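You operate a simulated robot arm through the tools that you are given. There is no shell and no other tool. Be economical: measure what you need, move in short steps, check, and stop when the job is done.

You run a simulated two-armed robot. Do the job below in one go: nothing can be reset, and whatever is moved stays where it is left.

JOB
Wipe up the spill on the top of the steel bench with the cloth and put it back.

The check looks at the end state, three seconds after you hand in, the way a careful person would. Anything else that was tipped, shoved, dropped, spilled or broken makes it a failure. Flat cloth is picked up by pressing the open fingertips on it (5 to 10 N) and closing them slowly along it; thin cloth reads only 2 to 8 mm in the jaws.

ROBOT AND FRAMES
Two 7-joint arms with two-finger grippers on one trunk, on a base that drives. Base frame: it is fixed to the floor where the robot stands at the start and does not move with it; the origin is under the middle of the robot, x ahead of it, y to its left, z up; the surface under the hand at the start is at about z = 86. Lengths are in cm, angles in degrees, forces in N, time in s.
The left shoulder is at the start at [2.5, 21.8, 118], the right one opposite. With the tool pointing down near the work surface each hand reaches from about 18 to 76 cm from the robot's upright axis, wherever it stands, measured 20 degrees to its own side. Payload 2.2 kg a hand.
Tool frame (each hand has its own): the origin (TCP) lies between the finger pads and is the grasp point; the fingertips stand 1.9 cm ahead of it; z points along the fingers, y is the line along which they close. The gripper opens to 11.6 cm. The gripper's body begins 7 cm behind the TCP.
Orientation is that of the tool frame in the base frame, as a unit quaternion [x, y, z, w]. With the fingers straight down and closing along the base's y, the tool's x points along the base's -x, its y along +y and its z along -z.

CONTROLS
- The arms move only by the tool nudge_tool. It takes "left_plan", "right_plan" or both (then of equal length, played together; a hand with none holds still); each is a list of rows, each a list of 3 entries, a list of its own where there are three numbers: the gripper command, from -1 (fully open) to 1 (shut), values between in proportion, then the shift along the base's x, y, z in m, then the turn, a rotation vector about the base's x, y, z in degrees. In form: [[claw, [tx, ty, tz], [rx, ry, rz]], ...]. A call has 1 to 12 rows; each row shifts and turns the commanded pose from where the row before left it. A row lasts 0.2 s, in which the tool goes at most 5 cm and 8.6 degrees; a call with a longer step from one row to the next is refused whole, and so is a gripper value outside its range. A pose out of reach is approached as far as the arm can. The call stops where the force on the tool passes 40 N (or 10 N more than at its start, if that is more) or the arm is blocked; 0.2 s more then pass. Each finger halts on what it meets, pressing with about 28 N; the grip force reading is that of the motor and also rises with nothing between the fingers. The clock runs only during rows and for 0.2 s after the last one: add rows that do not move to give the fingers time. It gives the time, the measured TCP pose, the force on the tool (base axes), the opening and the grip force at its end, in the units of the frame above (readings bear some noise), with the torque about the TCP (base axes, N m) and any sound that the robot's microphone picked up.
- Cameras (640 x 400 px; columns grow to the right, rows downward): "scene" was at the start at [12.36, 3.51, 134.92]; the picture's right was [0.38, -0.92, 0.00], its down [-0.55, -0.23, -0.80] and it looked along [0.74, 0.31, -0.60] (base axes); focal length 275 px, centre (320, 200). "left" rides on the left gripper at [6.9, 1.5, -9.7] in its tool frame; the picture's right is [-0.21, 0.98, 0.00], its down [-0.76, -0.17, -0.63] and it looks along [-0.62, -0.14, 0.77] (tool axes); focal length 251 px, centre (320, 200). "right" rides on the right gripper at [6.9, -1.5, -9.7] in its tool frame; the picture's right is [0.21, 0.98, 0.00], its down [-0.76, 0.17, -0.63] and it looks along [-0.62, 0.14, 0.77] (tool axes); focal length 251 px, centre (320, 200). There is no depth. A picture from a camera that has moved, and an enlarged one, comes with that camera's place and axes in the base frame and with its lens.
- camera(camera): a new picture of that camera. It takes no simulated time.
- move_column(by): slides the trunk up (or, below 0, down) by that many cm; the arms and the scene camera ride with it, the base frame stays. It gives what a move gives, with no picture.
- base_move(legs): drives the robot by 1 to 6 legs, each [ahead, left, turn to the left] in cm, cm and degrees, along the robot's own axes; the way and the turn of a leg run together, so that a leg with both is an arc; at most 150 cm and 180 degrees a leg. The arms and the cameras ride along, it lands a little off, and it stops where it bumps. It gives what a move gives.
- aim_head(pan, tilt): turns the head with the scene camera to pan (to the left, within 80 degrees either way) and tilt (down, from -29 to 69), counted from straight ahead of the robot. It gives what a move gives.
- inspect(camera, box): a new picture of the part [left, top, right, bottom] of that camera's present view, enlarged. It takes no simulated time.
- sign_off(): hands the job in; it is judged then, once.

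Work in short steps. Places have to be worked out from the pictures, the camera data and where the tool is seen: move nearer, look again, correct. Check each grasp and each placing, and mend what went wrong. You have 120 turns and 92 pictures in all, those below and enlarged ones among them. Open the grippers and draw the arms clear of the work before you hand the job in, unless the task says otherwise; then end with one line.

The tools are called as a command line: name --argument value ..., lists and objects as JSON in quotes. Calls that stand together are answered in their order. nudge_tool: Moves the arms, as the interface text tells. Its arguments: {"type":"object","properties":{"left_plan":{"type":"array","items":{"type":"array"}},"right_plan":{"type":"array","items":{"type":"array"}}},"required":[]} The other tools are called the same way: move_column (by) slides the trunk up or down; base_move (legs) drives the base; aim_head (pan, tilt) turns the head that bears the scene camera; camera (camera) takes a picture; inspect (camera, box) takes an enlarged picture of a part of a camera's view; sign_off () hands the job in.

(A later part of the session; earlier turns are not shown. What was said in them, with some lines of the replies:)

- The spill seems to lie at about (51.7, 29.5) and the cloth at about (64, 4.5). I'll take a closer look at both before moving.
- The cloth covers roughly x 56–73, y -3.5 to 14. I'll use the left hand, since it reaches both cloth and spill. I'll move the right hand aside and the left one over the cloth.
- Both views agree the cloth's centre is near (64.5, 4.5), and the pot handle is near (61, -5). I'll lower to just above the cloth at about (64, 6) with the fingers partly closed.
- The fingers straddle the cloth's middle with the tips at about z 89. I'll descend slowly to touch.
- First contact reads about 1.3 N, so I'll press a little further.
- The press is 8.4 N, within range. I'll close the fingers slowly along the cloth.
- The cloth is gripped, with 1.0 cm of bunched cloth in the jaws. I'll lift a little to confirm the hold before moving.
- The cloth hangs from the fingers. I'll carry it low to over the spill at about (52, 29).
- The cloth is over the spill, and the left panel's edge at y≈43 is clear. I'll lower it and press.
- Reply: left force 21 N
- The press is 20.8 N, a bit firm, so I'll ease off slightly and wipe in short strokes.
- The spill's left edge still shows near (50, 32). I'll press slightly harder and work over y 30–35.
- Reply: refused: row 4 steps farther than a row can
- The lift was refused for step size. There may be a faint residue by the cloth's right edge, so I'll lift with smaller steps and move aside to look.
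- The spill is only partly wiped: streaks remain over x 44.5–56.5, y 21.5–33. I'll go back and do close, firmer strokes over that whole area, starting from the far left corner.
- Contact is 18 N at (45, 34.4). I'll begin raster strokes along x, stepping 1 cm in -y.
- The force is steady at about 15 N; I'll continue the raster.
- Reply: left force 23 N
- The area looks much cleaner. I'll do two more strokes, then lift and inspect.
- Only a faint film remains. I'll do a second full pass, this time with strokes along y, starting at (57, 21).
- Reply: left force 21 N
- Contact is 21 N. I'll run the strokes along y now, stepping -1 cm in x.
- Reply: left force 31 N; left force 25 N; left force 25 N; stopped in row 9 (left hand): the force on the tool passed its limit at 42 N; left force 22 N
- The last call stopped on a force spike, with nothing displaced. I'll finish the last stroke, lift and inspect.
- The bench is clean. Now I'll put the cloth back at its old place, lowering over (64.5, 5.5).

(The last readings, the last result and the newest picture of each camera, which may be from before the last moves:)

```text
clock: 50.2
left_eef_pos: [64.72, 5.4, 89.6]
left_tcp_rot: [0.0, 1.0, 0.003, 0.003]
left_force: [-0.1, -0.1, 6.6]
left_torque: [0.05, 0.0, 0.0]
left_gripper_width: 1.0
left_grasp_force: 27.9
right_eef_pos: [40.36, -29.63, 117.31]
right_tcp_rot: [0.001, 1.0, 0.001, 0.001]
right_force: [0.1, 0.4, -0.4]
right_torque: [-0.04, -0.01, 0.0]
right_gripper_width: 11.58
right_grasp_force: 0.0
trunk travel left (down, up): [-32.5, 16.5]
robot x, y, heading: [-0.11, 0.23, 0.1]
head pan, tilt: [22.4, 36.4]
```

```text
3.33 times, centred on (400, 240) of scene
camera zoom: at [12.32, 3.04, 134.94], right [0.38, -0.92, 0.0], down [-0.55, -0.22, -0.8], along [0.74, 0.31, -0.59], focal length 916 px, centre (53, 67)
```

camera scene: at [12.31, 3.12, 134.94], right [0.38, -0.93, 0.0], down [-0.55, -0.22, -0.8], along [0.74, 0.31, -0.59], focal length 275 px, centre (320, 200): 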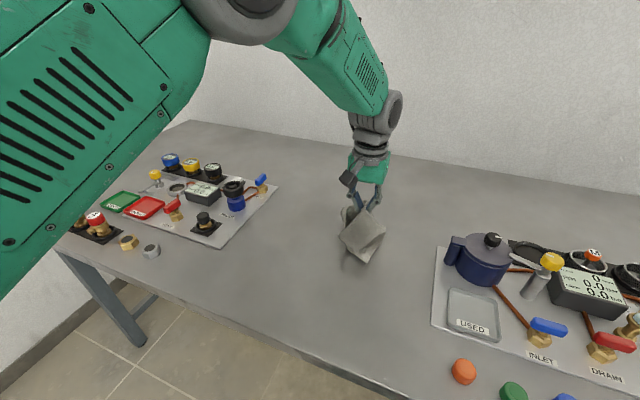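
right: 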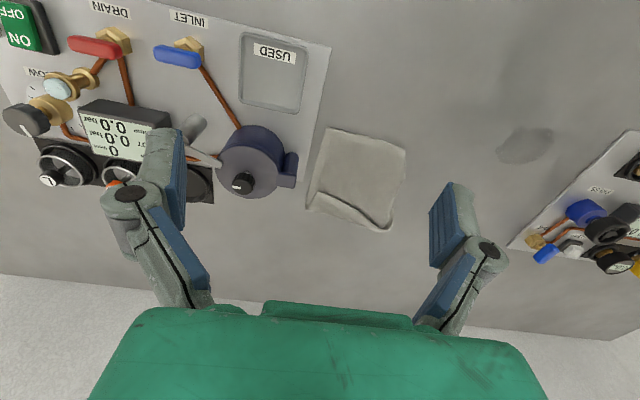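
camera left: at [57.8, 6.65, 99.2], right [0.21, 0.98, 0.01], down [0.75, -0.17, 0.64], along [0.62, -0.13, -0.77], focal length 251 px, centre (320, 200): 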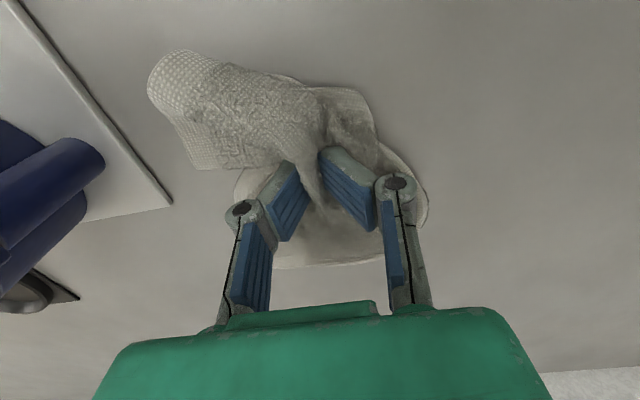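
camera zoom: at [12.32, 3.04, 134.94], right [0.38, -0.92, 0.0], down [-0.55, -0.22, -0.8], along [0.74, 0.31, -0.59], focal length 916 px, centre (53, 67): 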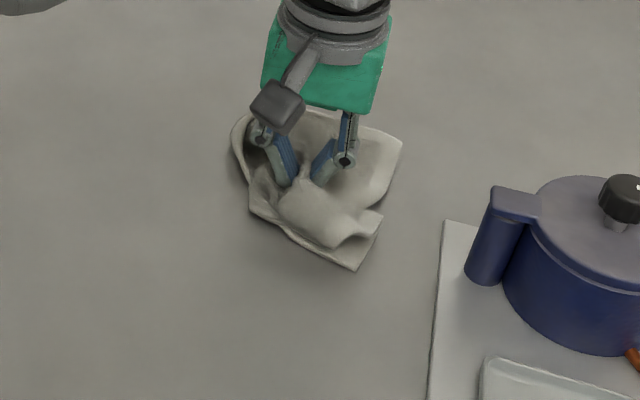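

The cloth is bunched up. I'll lift it, set it down 9 cm nearer and drag it lightly forward so the near half trails out flat before I release it.

nudge_tool --left_plan '[[1, [0, 0, 0.03], [0, 0, 0]], [1, [0, 0, 0.03], [0, 0, 0]], [1, [-0.03, 0, 0.02], [0, 0, 0]], [1, [-0.04, 0, 0], [0, 0, 0]], [1, [-0.04, 0, 0], [0, 0, 0]], [1, [0, 0, -0.035], [0, 0, 0]], [1, [0.01, 0, -0.025], [0, 0, 0]], [1, [0.02, 0, -0.015], [0, 0, 0]], [1, [0.025, 0, -0.003], [0, 0, 0]], [1, [0.025, 0, 0], [0, 0, 0]], [1, [0.025, 0, 0], [0, 0, 0]], [1, [0, 0, 0], [0, 0, 0]]]'

camera --camera "left"

inspect --camera "scene" --box '[340, 180, 460, 300]'

```text
clock: 52.8
left_eef_pos: [63.89, 5.47, 89.91]
left_tcp_rot: [0.0, 1.0, 0.003, 0.003]
left_force: [0.2, -0.5, 2.4]
left_torque: [0.04, 0.02, -0.04]
left_gripper_width: 1.03
left_grasp_force: 28.0
right_eef_pos: [40.48, -29.54, 117.41]
right_tcp_rot: [0.001, 1.0, 0.0, 0.001]
right_force: [-0.5, 0.3, -0.2]
right_torque: [-0.01, 0.0, -0.03]
right_gripper_width: 11.57
right_grasp_force: 0.0
trunk travel left (down, up): [-32.5, 16.5]
robot x, y, heading: [-0.2, 0.08, -0.0]
head pan, tilt: [22.4, 36.4]
```

```text
64 pictures are left
camera left: at [56.99, 6.79, 99.44], right [0.21, 0.98, 0.01], down [0.75, -0.17, 0.64], along [0.62, -0.13, -0.77], focal length 251 px, centre (320, 200)
```

left: 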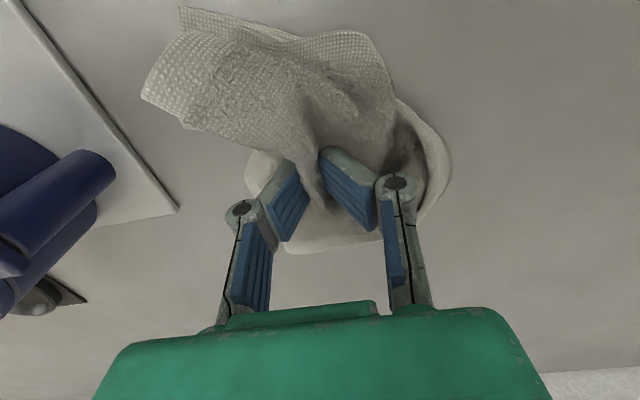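

```text
3.33 times, centred on (400, 240) of scene
camera zoom: at [12.32, 3.05, 134.94], right [0.38, -0.92, 0.0], down [-0.55, -0.22, -0.8], along [0.74, 0.31, -0.59], focal length 916 px, centre (53, 67)
```

zoom: 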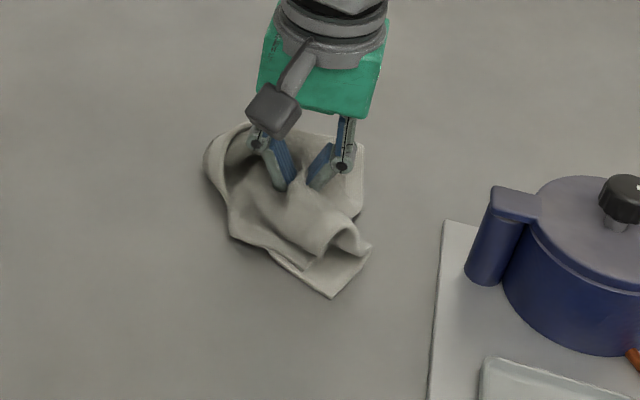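

That's better, with the cloth centred near (64, 5.5). I'll open the fingers slowly and retreat straight up.

nudge_tool --left_plan '[[0.7, [0, 0, 0], [0, 0, 0]], [0.5, [0, 0, 0.002], [0, 0, 0]], [0.35, [0, 0, 0.003], [0, 0, 0]], [0.2, [0, 0, 0.005], [0, 0, 0]], [0.2, [0, 0, 0.005], [0, 0, 0]], [0.2, [0, 0, 0.01], [0, 0, 0]], [0.2, [0, 0, 0.02], [0, 0, 0]], [0.2, [0, 0, 0.03], [0, 0, 0]], [0.2, [0, 0, 0.03], [0, 0, 0]], [0.2, [0, 0, 0.03], [0, 0, 0]]]'

camera --camera "left"

inspect --camera "scene" --box '[340, 180, 460, 300]'

```text
clock: 55.0
left_eef_pos: [63.86, 5.48, 103.58]
left_tcp_rot: [0.0, 1.0, 0.001, 0.002]
left_force: [-0.8, 0.0, 0.2]
left_torque: [0.02, -0.03, 0.01]
left_gripper_width: 4.63
left_grasp_force: 0.1
right_eef_pos: [40.5, -29.49, 117.42]
right_tcp_rot: [0.001, 1.0, 0.0, 0.002]
right_force: [-0.2, 0.3, 0.0]
right_torque: [0.01, -0.03, -0.04]
right_gripper_width: 11.57
right_grasp_force: 0.0
trunk travel left (down, up): [-32.5, 16.5]
robot x, y, heading: [-0.14, 0.07, -0.0]
head pan, tilt: [22.4, 36.4]
```

```text
62 pictures are left
camera left: at [57.03, 6.81, 113.2], right [0.21, 0.98, 0.01], down [0.75, -0.17, 0.64], along [0.62, -0.13, -0.77], focal length 251 px, centre (320, 200)
```

left: 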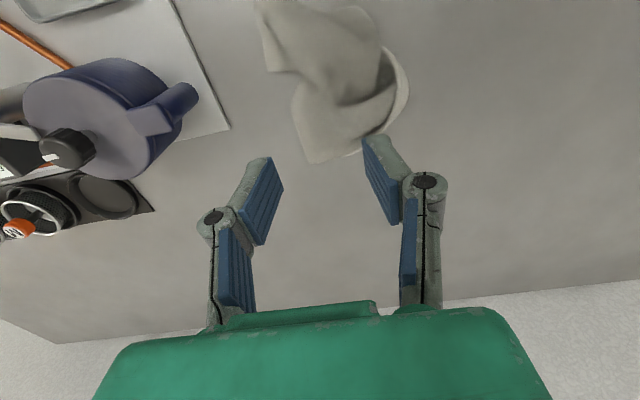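

```text
3.33 times, centred on (400, 240) of scene
camera zoom: at [12.3, 3.03, 134.94], right [0.38, -0.92, 0.0], down [-0.55, -0.22, -0.8], along [0.74, 0.31, -0.59], focal length 916 px, centre (53, 67)
```

zoom: 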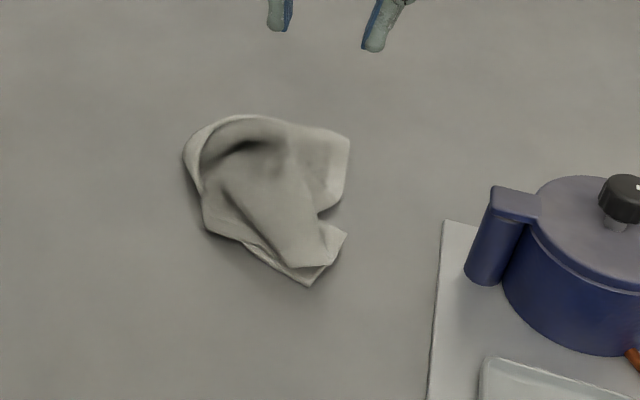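

The cloth is centred about 4 cm left of its original place and still folded. I'll re-pinch it at about (66, 5.5) and pull it 3–4 cm to the right, which also spreads out the left fold.

nudge_tool --left_plan '[[0.2, [0.01, 0, -0.03], [0, 0, 0]], [0.2, [0.011, 0, -0.03], [0, 0, 0]], [0.2, [0, 0, -0.03], [0, 0, 0]], [0.2, [0, 0, -0.025], [0, 0, 0]], [0.2, [0, 0, -0.015], [0, 0, 0]], [0.2, [0, 0, -0.007], [0, 0, 0]], [0.2, [0, 0, 0], [0, 0, 0]]]'

camera --camera "left"

```text
clock: 56.6
left_eef_pos: [66.44, 5.37, 89.73]
left_tcp_rot: [0.0, 1.0, 0.003, 0.002]
left_force: [-1.7, 0.0, 4.9]
left_torque: [0.15, 0.05, -0.03]
left_gripper_width: 4.72
left_grasp_force: 0.3
right_eef_pos: [40.5, -29.62, 117.36]
right_tcp_rot: [0.0, 1.0, 0.001, 0.001]
right_force: [0.1, 0.4, 0.4]
right_torque: [0.01, 0.03, -0.02]
right_gripper_width: 11.59
right_grasp_force: 0.1
trunk travel left (down, up): [-32.5, 16.5]
robot x, y, heading: [0.16, -0.03, -0.1]
head pan, tilt: [22.4, 36.4]
```

```text
60 pictures are left
camera left: at [59.53, 6.77, 99.3], right [0.21, 0.98, 0.01], down [0.75, -0.17, 0.64], along [0.62, -0.13, -0.77], focal length 251 px, centre (320, 200)
```

left: 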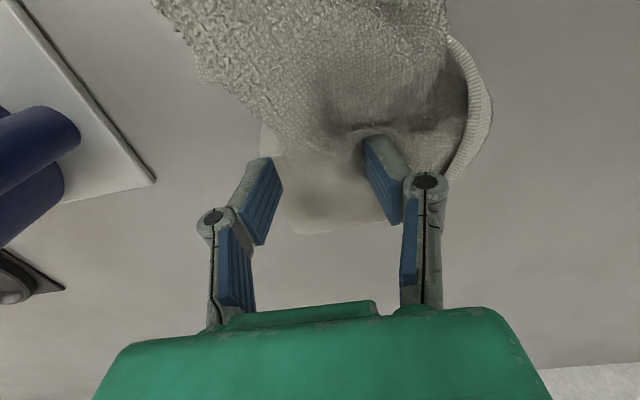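

Contact is 5 N with the tips on the cloth. I'll press slightly and close slowly.

nudge_tool --left_plan '[[0.3, [0, 0, -0.002], [0, 0, 0]], [0.4, [0, 0, 0], [0, 0, 0]], [0.5, [0, 0, 0], [0, 0, 0]], [0.6, [0, 0, 0], [0, 0, 0]], [0.7, [0, 0, 0], [0, 0, 0]], [0.8, [0, 0, 0], [0, 0, 0]], [0.9, [0, 0, 0], [0, 0, 0]], [1, [0, 0, 0], [0, 0, 0]], [1, [0, 0, 0.004], [0, 0, 0]]]'

camera --camera "left"

```text
clock: 58.6
left_eef_pos: [66.24, 5.39, 89.74]
left_tcp_rot: [0.0, 1.0, 0.003, 0.001]
left_force: [0.0, -0.3, 1.9]
left_torque: [0.01, -0.01, 0.01]
left_gripper_width: 0.69
left_grasp_force: 27.9
right_eef_pos: [40.43, -29.55, 117.3]
right_tcp_rot: [0.001, 1.0, 0.0, 0.002]
right_force: [-0.1, -0.5, -0.3]
right_torque: [-0.02, 0.0, -0.02]
right_gripper_width: 11.61
right_grasp_force: 0.1
trunk travel left (down, up): [-32.5, 16.5]
robot x, y, heading: [0.24, 0.31, 0.2]
head pan, tilt: [22.4, 36.4]
```

```text
59 pictures are left
camera left: at [59.41, 6.69, 99.35], right [0.21, 0.98, 0.01], down [0.75, -0.17, 0.63], along [0.62, -0.13, -0.77], focal length 251 px, centre (320, 200)
```

left: 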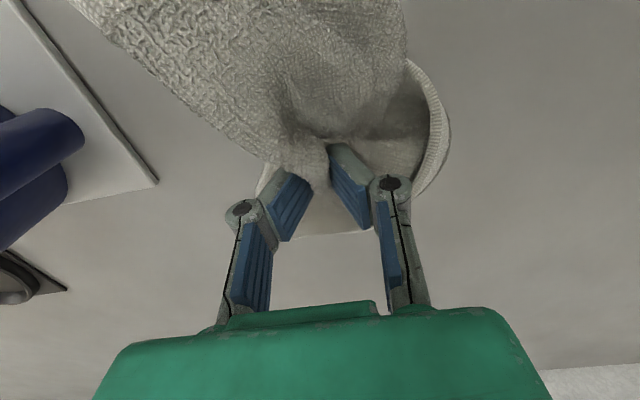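

Gripped at 0.7 cm. I'll drag gently 3.5 cm to the right and release.

nudge_tool --left_plan '[[1, [0.003, -0.01, 0.003], [0, 0, 0]], [1, [0.003, -0.01, 0], [0, 0, 0]], [1, [0.003, -0.01, 0], [0, 0, 0]], [1, [0, -0.008, -0.002], [0, 0, 0]], [0.7, [0, 0, 0], [0, 0, 0]], [0.5, [0, 0, 0.002], [0, 0, 0]], [0.4, [0, 0, 0.004], [0, 0, 0]], [0.4, [0, 0, 0.006], [0, 0, 0]], [0.4, [0, 0, 0.015], [0, 0, 0]], [0.4, [0, 0, 0.03], [0, 0, 0]], [0.4, [0, 0, 0.03], [0, 0, 0]], [0.4, [0, 0, 0.03], [0, 0, 0]]]'

inspect --camera "scene" --box '[340, 180, 460, 300]'

camera --camera "left"

```text
clock: 61.2
left_eef_pos: [66.57, 1.75, 101.33]
left_tcp_rot: [-0.001, 1.0, 0.002, 0.001]
left_force: [0.3, 0.3, 0.4]
left_torque: [0.04, -0.01, 0.01]
left_gripper_width: 3.48
left_grasp_force: 0.1
left hand out of reach, approached as far as the arm can: row 4
right_eef_pos: [40.42, -29.52, 117.36]
right_tcp_rot: [0.001, 1.0, 0.001, 0.002]
right_force: [0.3, -0.4, -0.1]
right_torque: [-0.01, 0.01, 0.04]
right_gripper_width: 11.6
right_grasp_force: 0.0
trunk travel left (down, up): [-32.5, 16.5]
robot x, y, heading: [0.17, -0.14, -0.0]
head pan, tilt: [22.4, 36.4]
```

```text
3.33 times, centred on (400, 240) of scene
camera zoom: at [12.33, 3.01, 134.94], right [0.38, -0.92, 0.0], down [-0.55, -0.22, -0.8], along [0.74, 0.31, -0.59], focal length 916 px, centre (53, 67)
```

zoom: 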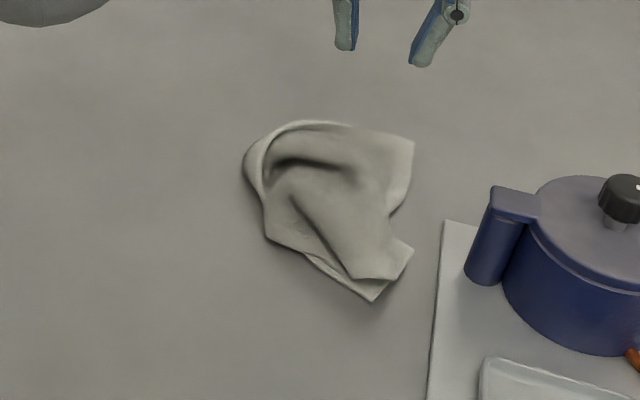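

```text
57 pictures are left
camera left: at [59.7, 3.12, 111.09], right [0.21, 0.98, 0.01], down [0.75, -0.17, 0.63], along [0.62, -0.13, -0.77], focal length 251 px, centre (320, 200)
```

left: 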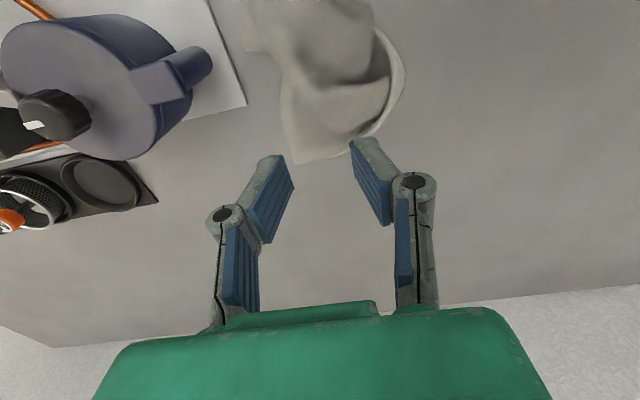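

The cloth now lies within its original footprint, clear of the panel. I'll draw the left arm up and back, open it, and do a final check.

nudge_tool --left_plan '[[0.4, [0, 0, 0.04], [0, 0, 0]], [-0.5, [-0.02, 0.02, 0.02], [0, 0, 0]], [-1, [-0.02, 0.04, 0], [0, 0, 0]], [-1, [-0.02, 0.045, 0], [0, 0, 0]], [-1, [-0.02, 0.045, 0], [0, 0, 0]], [-1, [-0.02, 0.045, 0], [0, 0, 0]], [-1, [-0.02, 0.045, 0], [0, 0, 0]], [-1, [-0.02, 0.045, 0], [0, 0, 0]], [-1, [-0.02, 0.045, 0], [0, 0, 0]], [-1, [-0.02, 0.045, 0], [0, 0, 0]], [-1, [0, 0, 0], [0, 0, 0]]]'

camera --camera "scene"

inspect --camera "scene" --box '[210, 190, 350, 290]'

```text
clock: 63.6
left_eef_pos: [48.84, 39.8, 107.14]
left_tcp_rot: [0.0, 1.0, 0.001, 0.002]
left_force: [0.3, -0.5, -0.5]
left_torque: [0.0, -0.02, -0.03]
left_gripper_width: 11.61
left_grasp_force: 0.0
right_eef_pos: [40.63, -29.23, 117.31]
right_tcp_rot: [0.0, 1.0, -0.001, 0.0]
right_force: [0.9, -0.1, 0.4]
right_torque: [0.02, 0.03, -0.03]
right_gripper_width: 11.61
right_grasp_force: 0.1
trunk travel left (down, up): [-32.5, 16.5]
robot x, y, heading: [-0.04, -0.15, -0.1]
head pan, tilt: [22.4, 36.4]
```

```text
56 pictures are left
camera scene: at [12.34, 3.45, 134.92], right [0.38, -0.92, 0.0], down [-0.55, -0.23, -0.8], along [0.74, 0.31, -0.6], focal length 275 px, centre (320, 200)
```

scene: 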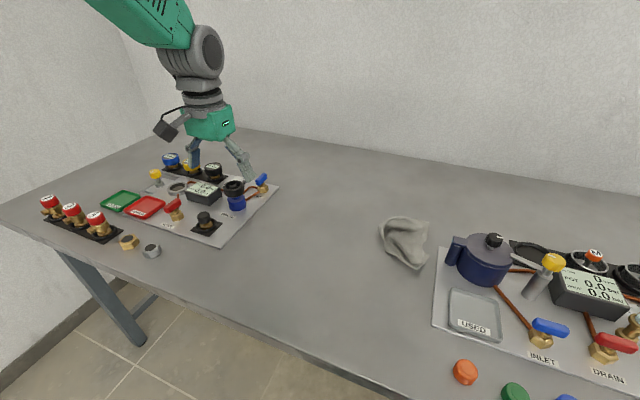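

```text
4.00 times, centred on (280, 240) of scene
camera zoom: at [12.34, 3.45, 134.92], right [0.38, -0.92, 0.0], down [-0.55, -0.23, -0.8], along [0.74, 0.31, -0.6], focal length 1100 px, centre (480, 40)
```

zoom: 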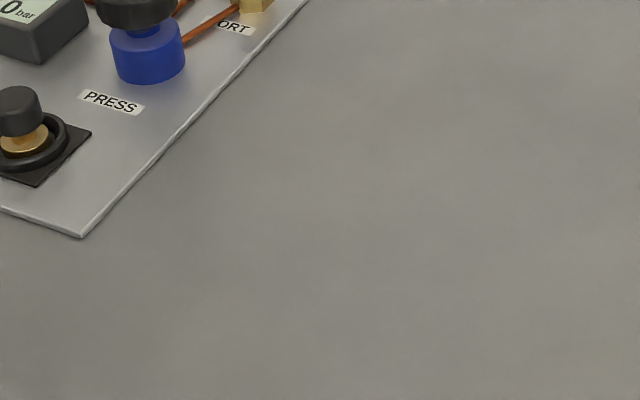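

The bench is clean, the cloth is back in its place, nothing else has moved and both hands are open and clear. Handing in.

sign_off

```text
The job is handed in.
```

The spill is wiped up and the cloth is back within its original spot, though it lies more crumpled than before; nothing else was disturbed.
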